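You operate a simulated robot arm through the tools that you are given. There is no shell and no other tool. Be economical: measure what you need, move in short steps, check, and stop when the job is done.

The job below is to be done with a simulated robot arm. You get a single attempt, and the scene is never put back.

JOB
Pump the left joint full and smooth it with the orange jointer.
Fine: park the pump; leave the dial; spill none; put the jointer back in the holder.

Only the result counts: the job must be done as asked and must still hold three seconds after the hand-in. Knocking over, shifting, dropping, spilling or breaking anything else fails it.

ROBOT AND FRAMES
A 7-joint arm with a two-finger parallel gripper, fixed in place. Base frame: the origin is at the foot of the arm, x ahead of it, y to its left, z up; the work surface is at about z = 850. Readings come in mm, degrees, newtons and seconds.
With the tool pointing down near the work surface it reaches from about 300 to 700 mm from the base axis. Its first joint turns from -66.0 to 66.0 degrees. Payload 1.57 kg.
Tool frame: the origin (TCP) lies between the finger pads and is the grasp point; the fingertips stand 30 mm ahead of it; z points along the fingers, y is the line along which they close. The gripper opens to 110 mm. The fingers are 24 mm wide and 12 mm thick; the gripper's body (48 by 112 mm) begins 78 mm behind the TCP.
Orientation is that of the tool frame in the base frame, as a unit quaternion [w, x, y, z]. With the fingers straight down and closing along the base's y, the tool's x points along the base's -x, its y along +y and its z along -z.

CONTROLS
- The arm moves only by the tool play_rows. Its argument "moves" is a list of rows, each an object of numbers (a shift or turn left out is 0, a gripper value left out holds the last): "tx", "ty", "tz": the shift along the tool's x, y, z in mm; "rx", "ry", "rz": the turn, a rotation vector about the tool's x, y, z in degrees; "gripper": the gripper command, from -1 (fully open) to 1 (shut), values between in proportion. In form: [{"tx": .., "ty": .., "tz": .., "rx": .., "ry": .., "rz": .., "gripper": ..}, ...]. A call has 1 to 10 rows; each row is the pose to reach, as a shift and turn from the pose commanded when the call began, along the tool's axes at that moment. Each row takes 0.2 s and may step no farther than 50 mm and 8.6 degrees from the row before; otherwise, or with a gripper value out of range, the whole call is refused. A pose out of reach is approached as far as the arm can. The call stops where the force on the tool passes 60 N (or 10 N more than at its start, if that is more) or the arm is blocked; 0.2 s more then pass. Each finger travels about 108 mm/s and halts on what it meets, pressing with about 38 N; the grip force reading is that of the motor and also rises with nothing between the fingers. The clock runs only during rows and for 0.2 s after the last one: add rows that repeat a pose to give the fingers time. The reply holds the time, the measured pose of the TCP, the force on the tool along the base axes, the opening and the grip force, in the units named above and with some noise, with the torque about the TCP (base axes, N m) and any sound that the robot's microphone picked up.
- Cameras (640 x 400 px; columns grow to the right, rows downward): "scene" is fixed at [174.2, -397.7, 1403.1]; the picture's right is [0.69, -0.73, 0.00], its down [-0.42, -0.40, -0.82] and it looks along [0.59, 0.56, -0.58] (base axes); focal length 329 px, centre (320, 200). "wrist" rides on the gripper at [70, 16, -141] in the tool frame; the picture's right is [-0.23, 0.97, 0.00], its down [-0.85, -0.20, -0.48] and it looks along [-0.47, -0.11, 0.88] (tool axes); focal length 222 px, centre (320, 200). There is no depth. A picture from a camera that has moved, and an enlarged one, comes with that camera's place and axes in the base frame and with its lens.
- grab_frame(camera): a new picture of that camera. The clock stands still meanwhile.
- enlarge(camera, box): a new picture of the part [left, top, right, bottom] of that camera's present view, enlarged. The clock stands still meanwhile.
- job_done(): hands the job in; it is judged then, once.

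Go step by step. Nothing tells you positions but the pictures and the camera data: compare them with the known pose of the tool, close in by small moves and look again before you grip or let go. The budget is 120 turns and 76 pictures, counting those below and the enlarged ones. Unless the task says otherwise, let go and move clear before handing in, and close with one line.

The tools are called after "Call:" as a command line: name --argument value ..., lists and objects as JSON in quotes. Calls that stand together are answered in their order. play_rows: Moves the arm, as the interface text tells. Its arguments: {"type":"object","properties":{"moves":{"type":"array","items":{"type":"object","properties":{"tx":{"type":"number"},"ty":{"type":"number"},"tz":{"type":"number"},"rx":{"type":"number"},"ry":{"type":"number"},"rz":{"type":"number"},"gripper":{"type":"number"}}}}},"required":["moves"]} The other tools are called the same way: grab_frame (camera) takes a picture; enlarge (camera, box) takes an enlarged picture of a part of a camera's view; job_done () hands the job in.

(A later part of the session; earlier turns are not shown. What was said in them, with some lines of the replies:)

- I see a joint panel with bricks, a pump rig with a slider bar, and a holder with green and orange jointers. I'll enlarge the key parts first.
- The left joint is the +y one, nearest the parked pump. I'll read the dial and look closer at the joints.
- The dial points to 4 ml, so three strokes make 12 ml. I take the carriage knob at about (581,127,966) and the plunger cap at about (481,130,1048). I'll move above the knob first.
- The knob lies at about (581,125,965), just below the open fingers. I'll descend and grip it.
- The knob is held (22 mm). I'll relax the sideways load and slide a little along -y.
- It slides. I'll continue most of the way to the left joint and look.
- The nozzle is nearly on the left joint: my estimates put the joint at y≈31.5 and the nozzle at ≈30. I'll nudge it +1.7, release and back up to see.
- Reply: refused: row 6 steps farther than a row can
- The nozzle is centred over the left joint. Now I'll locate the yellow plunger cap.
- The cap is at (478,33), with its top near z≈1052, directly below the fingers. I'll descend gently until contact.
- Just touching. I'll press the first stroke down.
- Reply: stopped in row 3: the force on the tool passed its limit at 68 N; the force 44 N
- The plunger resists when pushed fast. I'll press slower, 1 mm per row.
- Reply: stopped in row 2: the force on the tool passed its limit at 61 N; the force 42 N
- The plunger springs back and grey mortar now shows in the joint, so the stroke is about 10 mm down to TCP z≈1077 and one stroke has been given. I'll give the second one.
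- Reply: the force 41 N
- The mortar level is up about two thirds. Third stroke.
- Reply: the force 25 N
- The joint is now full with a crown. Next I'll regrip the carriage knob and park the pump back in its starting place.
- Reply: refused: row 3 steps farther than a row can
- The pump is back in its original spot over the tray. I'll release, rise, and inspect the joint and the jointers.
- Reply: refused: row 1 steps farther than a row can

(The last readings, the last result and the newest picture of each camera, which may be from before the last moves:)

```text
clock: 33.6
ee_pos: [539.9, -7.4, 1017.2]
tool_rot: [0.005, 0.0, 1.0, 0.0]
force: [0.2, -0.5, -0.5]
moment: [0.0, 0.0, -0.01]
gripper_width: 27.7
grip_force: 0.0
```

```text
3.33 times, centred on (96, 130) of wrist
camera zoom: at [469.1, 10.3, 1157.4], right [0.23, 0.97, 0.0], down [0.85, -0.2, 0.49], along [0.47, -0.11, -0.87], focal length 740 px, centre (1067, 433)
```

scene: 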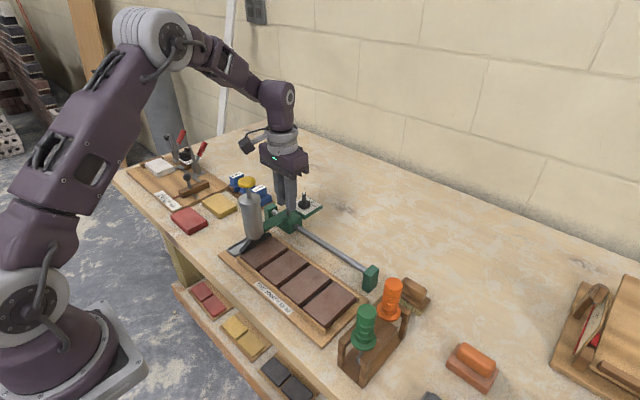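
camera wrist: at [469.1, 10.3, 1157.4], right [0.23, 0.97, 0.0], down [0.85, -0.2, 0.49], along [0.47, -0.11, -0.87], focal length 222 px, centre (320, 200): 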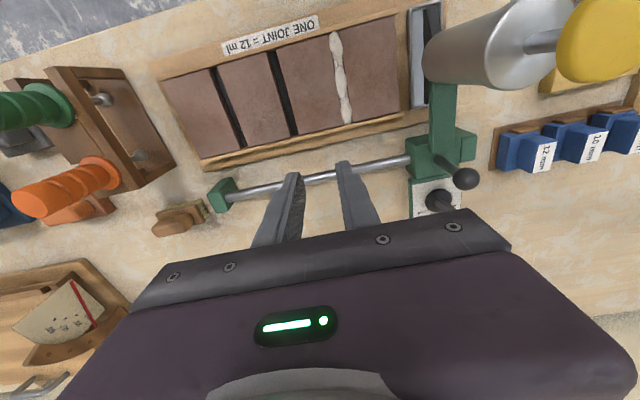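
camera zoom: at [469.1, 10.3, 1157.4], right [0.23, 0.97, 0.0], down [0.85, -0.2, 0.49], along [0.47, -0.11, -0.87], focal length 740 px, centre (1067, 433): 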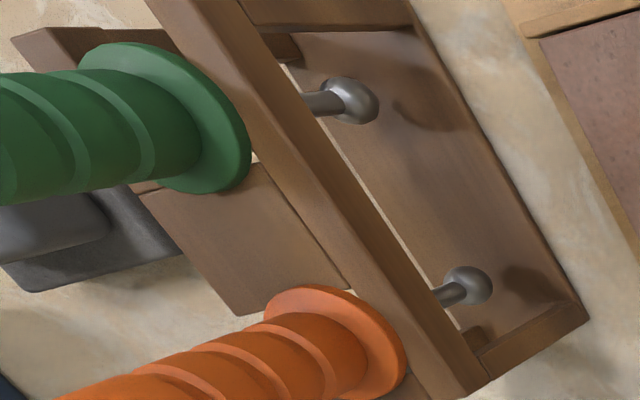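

The jointers hang by their collars with ball tips below. The orange handle axis is at about (503,-247), from z≈930 to 997. I'll go above it with open fingers.

Call:
play_rows --moves '[{"tz": -50, "gripper": -0.1}, {"tz": -75, "ty": -40}, {"tz": -75, "ty": -85, "tx": 10}, {"tz": -75, "ty": -130, "tx": 20}, {"tz": -75, "ty": -175, "tx": 30}, {"tz": -75, "ty": -215, "tx": 37}, {"tz": -75, "ty": -240, "tx": 37}, {"tz": -60, "ty": -240, "tx": 37}, {"tz": -60, "ty": -240, "tx": 37}]'

Call:
grab_frame --camera "wrist"

Call:
enlarge --camera "scene" --box '[310, 200, 470, 300]'

```text
clock: 35.6
ee_pos: [502.1, -245.9, 1076.7]
tool_rot: [0.005, 0.0, 1.0, 0.0]
force: [-0.3, -0.3, -0.7]
moment: [0.01, 0.04, 0.01]
gripper_width: 60.4
grip_force: 0.1
```

```text
31 pictures are left
camera wrist: at [431.3, -229.9, 1216.2], right [0.23, 0.97, 0.0], down [0.85, -0.2, 0.49], along [0.47, -0.11, -0.87], focal length 222 px, centre (320, 200)
```

wrist: 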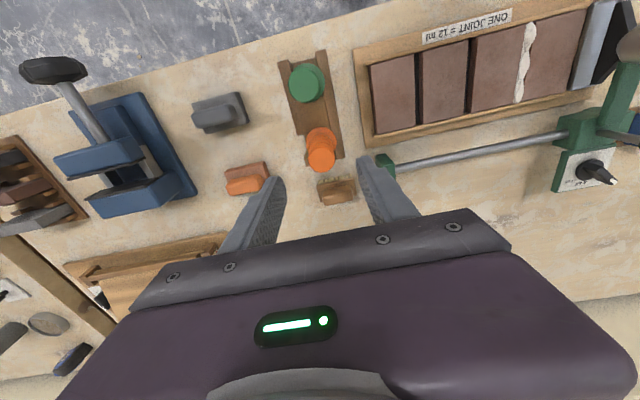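

```text
4.00 times, centred on (390, 250) of scene
camera zoom: at [174.2, -397.7, 1403.1], right [0.69, -0.73, 0.0], down [-0.42, -0.4, -0.82], along [0.59, 0.56, -0.58], focal length 1316 px, centre (40, 0)
```

zoom: 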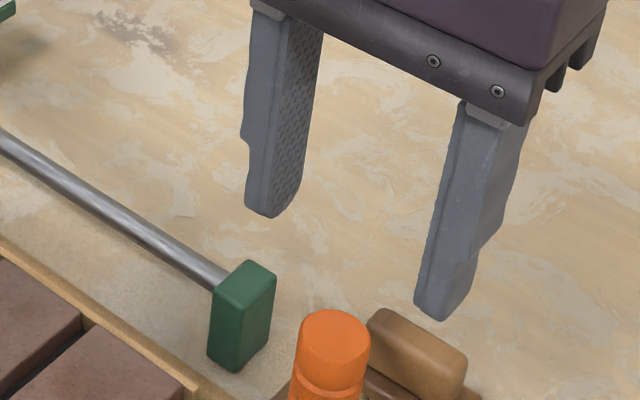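

Call:
play_rows --moves '[{"tz": 40, "ry": 0.57}, {"tz": 80, "ry": 0.57}, {"tz": 109, "ry": 0.57}, {"tz": 109, "ry": 0.57}]'

Call:
enlarge --camera "scene" --box '[310, 240, 470, 340]'

```text
clock: 36.6
ee_pos: [504.5, -246.8, 966.8]
tool_rot: [-0.001, 0.001, 1.0, 0.0]
force: [0.1, 0.2, -0.1]
moment: [0.02, 0.0, -0.01]
gripper_width: 60.5
grip_force: 0.0
```

```text
4.00 times, centred on (390, 290) of scene
camera zoom: at [174.2, -397.7, 1403.1], right [0.69, -0.73, 0.0], down [-0.42, -0.4, -0.82], along [0.59, 0.56, -0.58], focal length 1316 px, centre (40, -160)
```

zoom: 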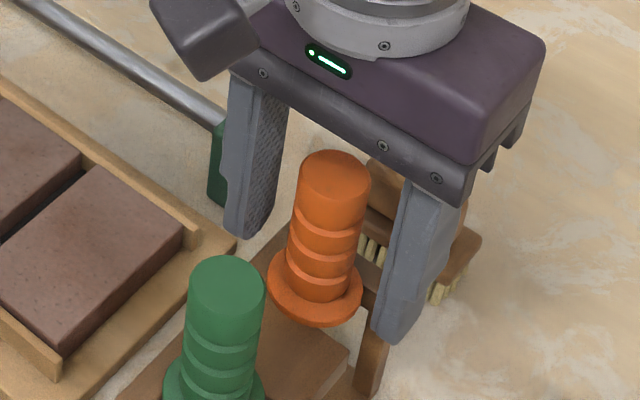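

Call:
play_rows --moves '[{"tx": 1.5, "ty": 0.8}, {"tx": 1.5, "ty": 0.8, "gripper": 1}, {"tx": 1.5, "ty": 0.8}, {"tx": 1.5, "ty": 0.8}]'

Call:
play_rows --moves '[{"tz": -3}, {"tz": -8}, {"tz": -14}, {"tz": -14}]'

Call:
enlarge --camera "scene" --box '[310, 240, 470, 340]'

```text
clock: 37.6
ee_pos: [502.7, -244.7, 968.7]
tool_rot: [-0.001, -0.001, 1.0, 0.0]
force: [0.4, 0.5, 0.3]
moment: [0.02, 0.02, 0.01]
gripper_width: 27.0
grip_force: 37.3
```

```text
clock: 38.6
ee_pos: [501.7, -245.8, 982.0]
tool_rot: [-0.001, 0.0, 1.0, 0.0]
force: [-1.0, 0.0, -0.9]
moment: [-0.02, -0.01, 0.01]
gripper_width: 26.4
grip_force: 37.5
```

```text
4.00 times, centred on (390, 290) of scene
camera zoom: at [174.2, -397.7, 1403.1], right [0.69, -0.73, 0.0], down [-0.42, -0.4, -0.82], along [0.59, 0.56, -0.58], focal length 1316 px, centre (40, -160)
```

zoom: 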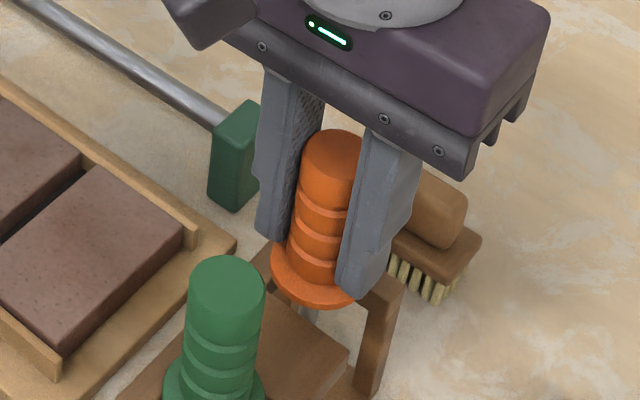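

It's lifting freely. I'll continue straight up in steps.

Call:
play_rows --moves '[{"tz": -10}, {"tz": -20}, {"tz": -30}, {"tz": -40}, {"tz": -50}, {"tz": -65}, {"tz": -85}, {"tz": -105}, {"tz": -105}]'

Call:
enlarge --camera "scene" --box '[310, 200, 470, 340]'

```text
clock: 40.6
ee_pos: [502.9, -245.0, 1086.8]
tool_rot: [0.0, 0.0, 1.0, 0.0]
force: [0.5, 0.2, -1.2]
moment: [-0.02, 0.02, -0.01]
gripper_width: 26.7
grip_force: 37.6
```

```text
2.86 times, centred on (390, 270) of scene
camera zoom: at [174.2, -397.7, 1403.1], right [0.69, -0.73, 0.0], down [-0.42, -0.4, -0.82], along [0.59, 0.56, -0.58], focal length 940 px, centre (120, 0)
```

zoom: 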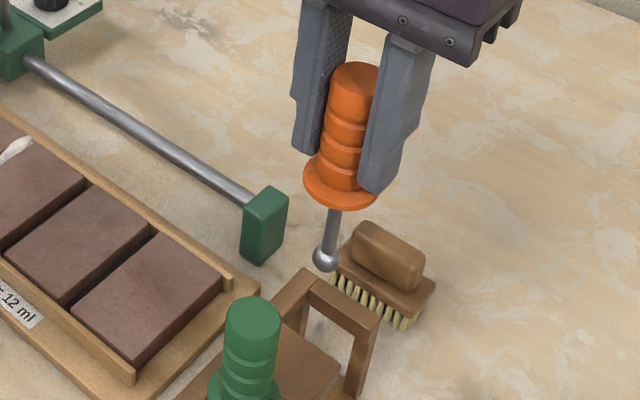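

The orange jointer is out, its ball tip about 112 mm below the TCP. I'll carry it over the front of the left joint, staying high.

Call:
play_rows --moves '[{"ty": 45}, {"ty": 90, "tx": 8}, {"ty": 135, "tx": 18}, {"ty": 180, "tx": 28}, {"ty": 225, "tx": 38}, {"ty": 262, "tx": 45}, {"ty": 276.5, "tx": 50}, {"ty": 276.5, "tx": 50, "tz": 35}, {"ty": 276.5, "tx": 50, "tz": 70}, {"ty": 276.5, "tx": 50, "tz": 70}]'

Call:
enlarge --camera "scene" --box '[210, 190, 338, 270]'

Call:
grab_frame --camera "wrist"

```text
clock: 42.8
ee_pos: [452.8, 30.9, 1016.6]
tool_rot: [-0.002, 0.0, 1.0, 0.0]
force: [0.1, -0.4, -1.7]
moment: [-0.01, 0.01, -0.01]
gripper_width: 26.9
grip_force: 37.6
```

```text
5.00 times, centred on (274, 230) of scene
camera zoom: at [174.2, -397.7, 1403.1], right [0.69, -0.73, 0.0], down [-0.42, -0.4, -0.82], along [0.59, 0.56, -0.58], focal length 1646 px, centre (550, 50)
```

zoom: 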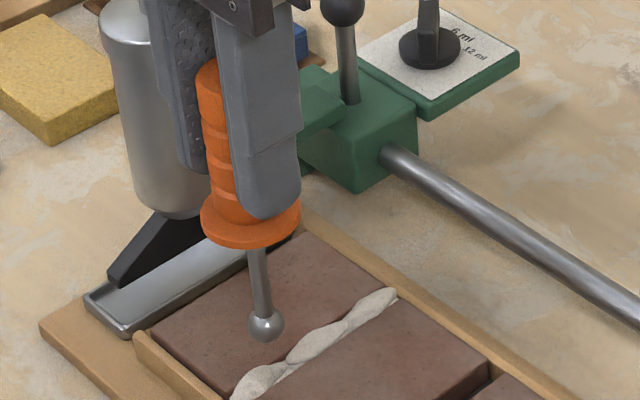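

```text
25 pictures are left
camera wrist: at [382.5, 48.5, 1156.9], right [0.23, 0.97, 0.0], down [0.86, -0.2, 0.48], along [0.46, -0.11, -0.88], focal length 222 px, centre (320, 200)
```

wrist: 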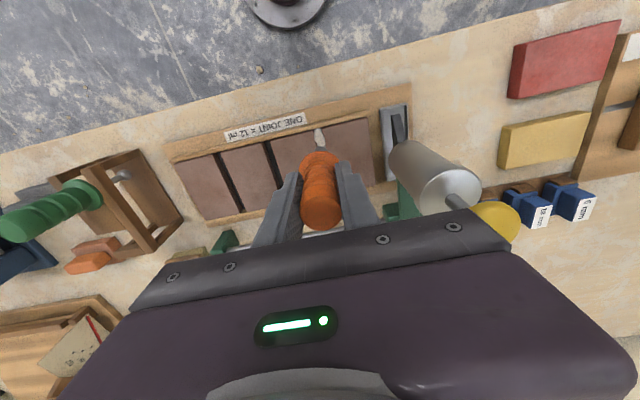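

Ball tip is about 110 mm below the TCP, over the joint. I'll move to the front end (x≈441) and lower carefully.

Call:
play_rows --moves '[{"tx": 6, "ty": 0.4, "tz": 8}, {"tx": 11, "ty": 0.4, "tz": 16}, {"tx": 11, "ty": 0.4, "tz": 20}, {"tx": 11, "ty": 0.4, "tz": 22}, {"tx": 11, "ty": 0.4, "tz": 24}, {"tx": 11, "ty": 0.4, "tz": 24}]'

Call:
enlarge --camera "scene" --box '[230, 225, 310, 275]'

```text
clock: 44.2
ee_pos: [441.1, 32.5, 993.6]
tool_rot: [0.001, 0.0, 1.0, 0.001]
force: [-2.5, 6.4, 21.5]
moment: [0.76, 0.29, 0.05]
gripper_width: 26.8
grip_force: 37.4
```

```text
8.00 times, centred on (270, 250) of scene
camera zoom: at [173.8, -397.5, 1403.2], right [0.69, -0.73, 0.0], down [-0.42, -0.4, -0.82], along [0.59, 0.56, -0.58], focal length 2633 px, centre (720, -200)
```

zoom: 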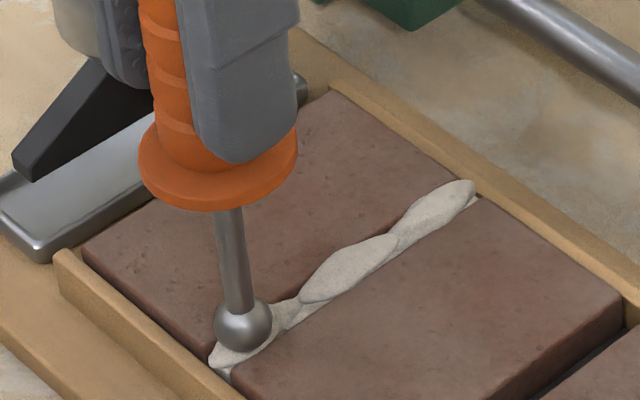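

Contact at TCP z≈993.6, with the ball being pushed slightly toward +y. I'll ease up and shift +1.2 in y, then check.

Call:
play_rows --moves '[{"tz": -1.0}, {"tz": -1.0, "ty": 1.3}, {"tz": -0.5, "ty": 1.3}, {"tz": -0.5, "ty": 1.3}]'

```text
clock: 45.2
ee_pos: [440.7, 33.0, 992.4]
tool_rot: [-0.001, -0.001, 1.0, 0.0]
force: [-0.3, 0.3, -1.2]
moment: [0.03, -0.03, 0.03]
gripper_width: 26.7
grip_force: 38.0
```

Call:
play_rows --moves '[{"tz": 0.4}, {"tz": 0.8}, {"tz": 0.8}]'

```text
clock: 46.0
ee_pos: [441.3, 32.8, 992.6]
tool_rot: [-0.001, 0.0, 1.0, -0.001]
force: [-1.2, -2.8, 1.6]
moment: [-0.32, 0.04, -0.04]
gripper_width: 26.9
grip_force: 37.9
```

Call:
play_rows --moves '[{"tz": 0.3, "ty": -0.4}, {"tz": 0.6, "ty": -0.4}, {"tz": 0.6, "ty": -0.4}]'

```text
clock: 46.8
ee_pos: [440.4, 32.2, 992.5]
tool_rot: [-0.001, 0.0, 1.0, 0.0]
force: [-0.4, 2.7, 0.5]
moment: [0.39, -0.01, 0.0]
gripper_width: 26.7
grip_force: 37.0
```

Light contact inside the groove. Now I'll draw the ball along the joint: a touch forward first, then toward the back.

Call:
play_rows --moves '[{"tx": 2, "tz": 0.3}, {"tx": 4, "tz": 0.3}, {"tx": 0, "tz": 0.3}, {"tx": -5, "tz": 0.3}, {"tx": -10, "tz": 0.3}, {"tx": -15, "tz": 0.3}, {"tx": -20, "tz": 0.3}, {"tx": -25, "tz": 0.3}, {"tx": -30, "tz": 0.3}, {"tx": -35, "tz": 0.3}]'

Call:
enlarge --camera "scene" --box '[230, 225, 310, 275]'

```text
clock: 49.0
ee_pos: [475.3, 32.4, 991.6]
tool_rot: [-0.001, 0.0, 1.0, 0.0]
force: [-0.4, 1.2, -2.0]
moment: [-0.08, 0.0, -0.01]
gripper_width: 26.9
grip_force: 37.0
```

```text
8.00 times, centred on (270, 250) of scene
camera zoom: at [174.2, -397.6, 1403.1], right [0.69, -0.73, 0.0], down [-0.42, -0.4, -0.82], along [0.59, 0.56, -0.58], focal length 2633 px, centre (720, -200)
```

zoom: 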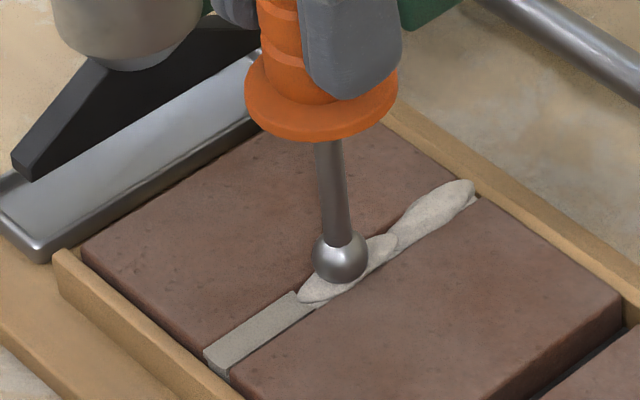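

The first section is smooth. Continuing along to the back end.

Call:
play_rows --moves '[{"tx": -5, "tz": 0.2}, {"tx": -10, "tz": 0.3}, {"tx": -15, "tz": 0.3}, {"tx": -20, "tz": 0.3}, {"tx": -25, "tz": 0.3}, {"tx": -30, "tz": 0.3}, {"tx": -35, "tz": 0.3}, {"tx": -39, "tz": 0.3}, {"tx": -42, "tz": 0.3}, {"tx": -42, "tz": 0.3}]'

Call:
enlarge --camera "scene" --box '[230, 225, 310, 275]'

```text
clock: 51.2
ee_pos: [517.0, 32.5, 992.1]
tool_rot: [-0.001, 0.0, 1.0, 0.0]
force: [0.8, 2.3, 0.8]
moment: [0.3, -0.01, -0.02]
gripper_width: 26.9
grip_force: 36.2
```

```text
8.00 times, centred on (270, 250) of scene
camera zoom: at [174.2, -397.6, 1403.1], right [0.69, -0.73, 0.0], down [-0.42, -0.4, -0.82], along [0.59, 0.56, -0.58], focal length 2633 px, centre (720, -200)
```

zoom: 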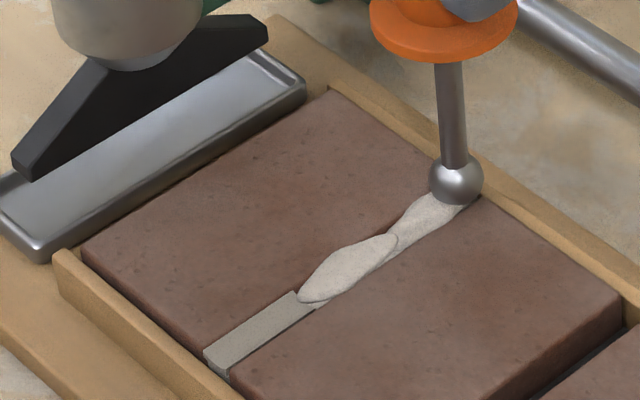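

The middle and back sections weren't smoothed because the pressure was too light. I'll press a bit more and run back.

Call:
play_rows --moves '[{"tz": 0.5, "ty": 0.2}, {"tz": 1.0, "ty": 0.2}, {"tz": 1.0, "ty": 0.2}]'

```text
clock: 52.0
ee_pos: [518.2, 33.0, 990.5]
tool_rot: [0.0, 0.001, 1.0, -0.001]
force: [0.2, 2.0, 5.9]
moment: [0.45, 0.0, 0.02]
gripper_width: 26.8
grip_force: 37.7
```

Call:
play_rows --moves '[{"tz": 0.4}, {"tz": 0.4, "tx": 4}, {"tz": 0.4, "tx": 8}, {"tz": 0.4, "tx": 12}, {"tz": 0.4, "tx": 16}, {"tz": 0.4, "tx": 20}, {"tz": 0.4, "tx": 24}, {"tz": 0.4, "tx": 28}, {"tz": 0.4, "tx": 32}, {"tz": 0.4, "tx": 36}]'

Call:
enlarge --camera "scene" --box '[230, 225, 310, 275]'

```text
clock: 54.2
ee_pos: [482.3, 32.6, 988.7]
tool_rot: [-0.001, 0.0, 1.0, 0.0]
force: [0.3, -0.6, -0.8]
moment: [0.06, 0.05, 0.0]
gripper_width: 26.8
grip_force: 38.0
```

```text
8.00 times, centred on (270, 250) of scene
camera zoom: at [174.2, -397.7, 1403.1], right [0.69, -0.73, 0.0], down [-0.42, -0.4, -0.82], along [0.59, 0.56, -0.58], focal length 2633 px, centre (720, -200)
```

zoom: 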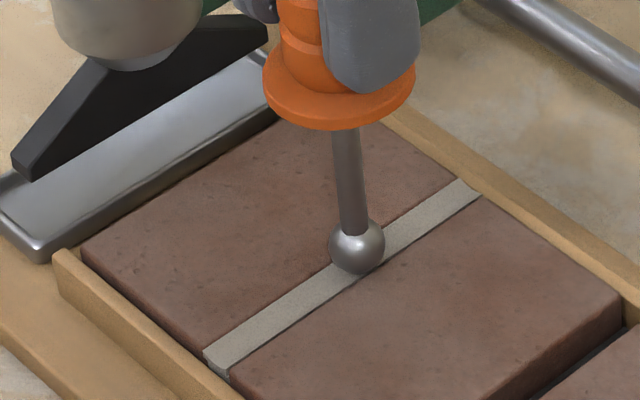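

The whole joint is smooth now. I'll lift straight up and carry the jointer back above its slot.

Call:
play_rows --moves '[{"tz": -15}, {"tz": -50}, {"tz": -98}, {"tz": -98, "ty": -48}, {"tz": -98, "ty": -96}, {"tz": -98, "ty": -144, "tx": -5}, {"tz": -98, "ty": -190, "tx": -10}, {"tz": -98, "ty": -235, "tx": -15}, {"tz": -98, "ty": -278, "tx": -20.5}, {"tz": -98, "ty": -278, "tx": -20.5}]'

Call:
enlarge --camera "scene" --box '[310, 200, 470, 340]'

Call:
enlarge --camera "scene" --box '[230, 225, 310, 275]'

```text
clock: 56.4
ee_pos: [502.5, -246.5, 1088.2]
tool_rot: [-0.001, 0.0, 1.0, 0.001]
force: [-0.2, -0.3, -1.2]
moment: [-0.01, -0.01, 0.0]
gripper_width: 26.8
grip_force: 37.3
```

```text
2.86 times, centred on (390, 270) of scene
camera zoom: at [174.2, -397.7, 1403.1], right [0.69, -0.73, 0.0], down [-0.42, -0.4, -0.82], along [0.59, 0.56, -0.58], focal length 940 px, centre (120, 0)
```

zoom: 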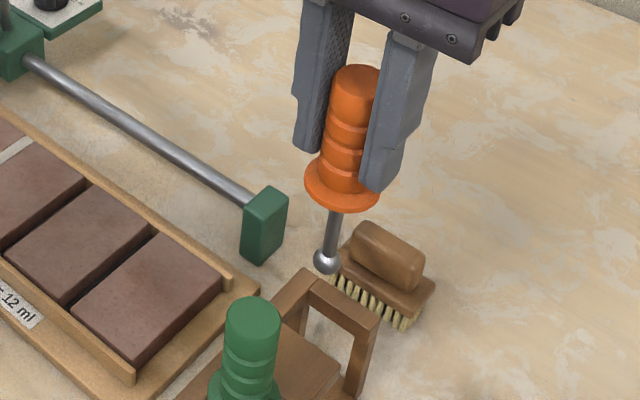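

```text
8.00 times, centred on (270, 250) of scene
camera zoom: at [174.2, -397.7, 1403.1], right [0.69, -0.73, 0.0], down [-0.42, -0.4, -0.82], along [0.59, 0.56, -0.58], focal length 2633 px, centre (720, -200)
```

zoom: 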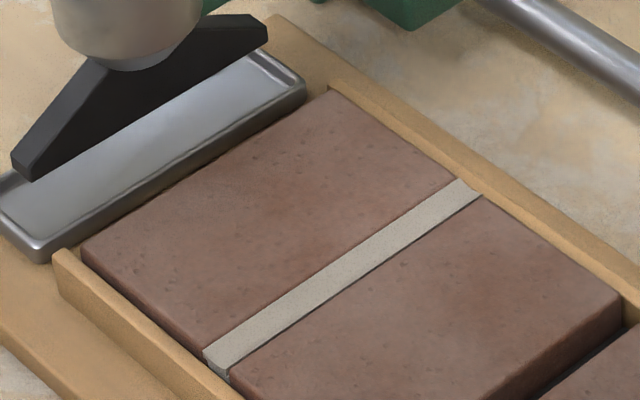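

The joint looks full and smooth. The jointer hangs as it did on removal, so I'll lower it through its slot.

Call:
play_rows --moves '[{"ty": 1, "tz": 15}, {"ty": 1, "tz": 30}, {"ty": 1, "tz": 45}, {"ty": 1, "tz": 60}, {"ty": 1, "tz": 75}, {"ty": 1, "tz": 90}, {"ty": 1, "tz": 103}, {"ty": 1, "tz": 112}, {"ty": 1, "tz": 112}]'

Call:
enlarge --camera "scene" --box '[310, 240, 470, 380]'

```text
clock: 58.4
ee_pos: [503.1, -244.5, 976.5]
tool_rot: [0.001, 0.0, 1.0, -0.001]
force: [-4.6, 2.8, 21.4]
moment: [-0.14, -0.12, 0.03]
gripper_width: 26.8
grip_force: 37.6
```

```text
2.86 times, centred on (390, 310) of scene
camera zoom: at [173.7, -397.4, 1403.3], right [0.69, -0.73, 0.0], down [-0.42, -0.4, -0.82], along [0.59, 0.56, -0.58], focal length 940 px, centre (120, -114)
```

zoom: 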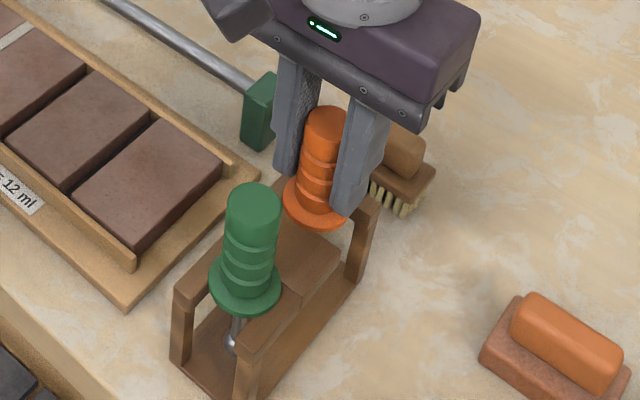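

There is contact about 8 mm early, so I need a closer look before going on.

Call:
enlarge --camera "scene" --box '[360, 270, 440, 340]'

Call:
grab_frame --camera "wrist"

```text
5.71 times, centred on (400, 305) of scene
camera zoom: at [173.7, -397.4, 1403.3], right [0.69, -0.73, 0.0], down [-0.42, -0.4, -0.82], along [0.59, 0.56, -0.58], focal length 1881 px, centre (-137, -400)
```

zoom: 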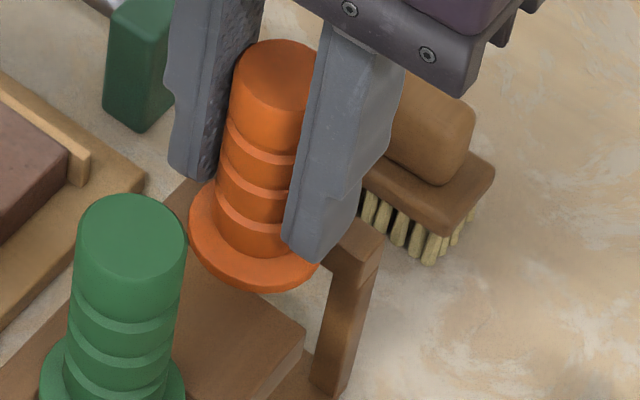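

```text
16 pictures are left
camera wrist: at [433.0, -227.7, 1117.5], right [0.23, 0.97, 0.0], down [0.85, -0.2, 0.48], along [0.47, -0.11, -0.88], focal length 222 px, centre (320, 200)
```

wrist: 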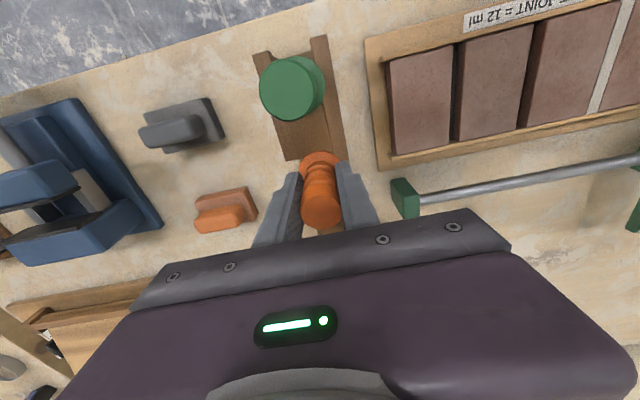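

Comparing the views, the handle slid about 8 mm down in my grip and the collar is now back on the holder's board, so it is seated. I'll ease the load and open.

Call:
play_rows --moves '[{"tz": -0.5}, {"tz": -1}, {"tz": -1, "gripper": 0.3}, {"tz": -1, "gripper": 0.1}, {"tz": -1, "gripper": -0.1}, {"tz": -1}]'

Call:
enlarge --camera "scene" --box '[344, 270, 456, 340]'

```text
clock: 59.8
ee_pos: [501.5, -244.6, 976.6]
tool_rot: [-0.001, 0.0, 1.0, 0.0]
force: [0.3, -0.4, -0.2]
moment: [0.0, 0.0, 0.01]
gripper_width: 60.6
grip_force: 0.0
```

```text
5.71 times, centred on (400, 305) of scene
camera zoom: at [174.2, -397.7, 1403.1], right [0.69, -0.73, 0.0], down [-0.42, -0.4, -0.82], along [0.59, 0.56, -0.58], focal length 1881 px, centre (-137, -400)
```

zoom: 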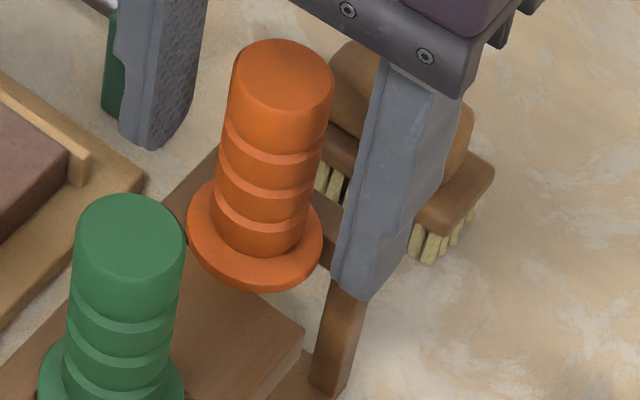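

The jointer stands in the holder. I'll raise clear and do a final check.

Call:
play_rows --moves '[{"tz": -30}, {"tz": -70}, {"tz": -115}, {"tz": -160}, {"tz": -200}, {"tz": -200, "tx": 40, "ty": 20}, {"tz": -200, "tx": 80, "ty": 40}, {"tz": -200, "tx": 80, "ty": 40}]'

Call:
grab_frame --camera "scene"

Call:
enlarge --camera "scene" --box '[320, 265, 432, 390]'

Call:
enlarge --camera "scene" --box '[200, 160, 360, 260]'

Call:
grab_frame --camera "wrist"

```text
clock: 61.6
ee_pos: [422.7, -204.6, 1177.0]
tool_rot: [-0.001, 0.0, 1.0, 0.0]
force: [-0.4, 0.7, -0.2]
moment: [-0.01, 0.03, 0.02]
gripper_width: 60.8
grip_force: 0.0
```

```text
14 pictures are left
```

scene: 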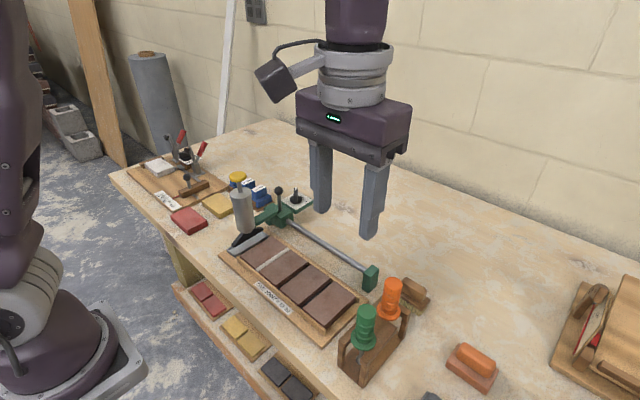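

```text
3.20 times, centred on (376, 328) of scene
camera zoom: at [174.2, -397.7, 1403.1], right [0.69, -0.73, 0.0], down [-0.42, -0.4, -0.82], along [0.59, 0.56, -0.58], focal length 1053 px, centre (141, -208)
```

zoom: 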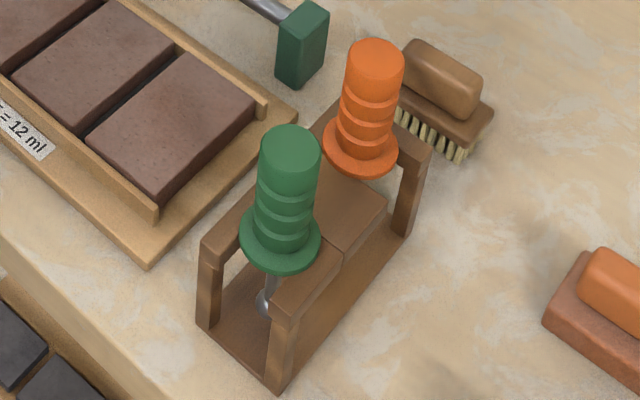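

```text
4.00 times, centred on (280, 210) of scene
camera zoom: at [174.2, -397.7, 1403.1], right [0.69, -0.73, 0.0], down [-0.42, -0.4, -0.82], along [0.59, 0.56, -0.58], focal length 1316 px, centre (480, 160)
```

zoom: 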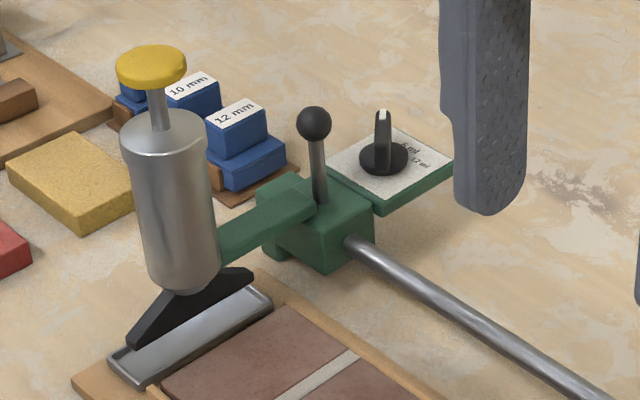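

```text
11 pictures are left
camera wrist: at [352.5, -188.0, 1317.3], right [0.23, 0.97, 0.0], down [0.86, -0.2, 0.48], along [0.47, -0.11, -0.88], focal length 222 px, centre (320, 200)
```

wrist: 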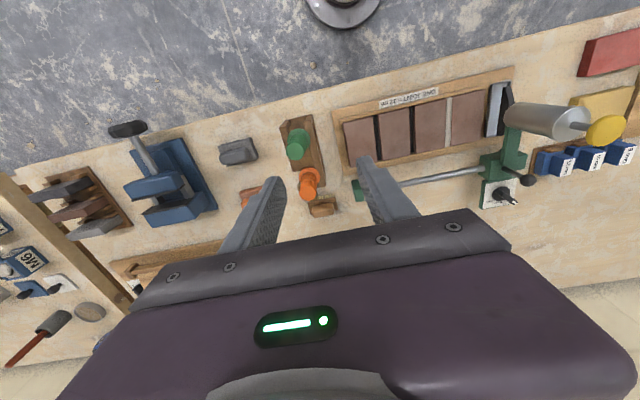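

The pump is parked back where it started, the dial is unchanged, the joint is full and smooth, and the orange jointer is in its holder. I'm handing in.

Call:
job_done

```text
The job is handed in.
```

The left joint is filled with three 4 ml strokes (12 ml) and smoothed with the orange jointer. The pump is parked, the dial is untouched, I saw no spills, and the jointer is back in its holder.
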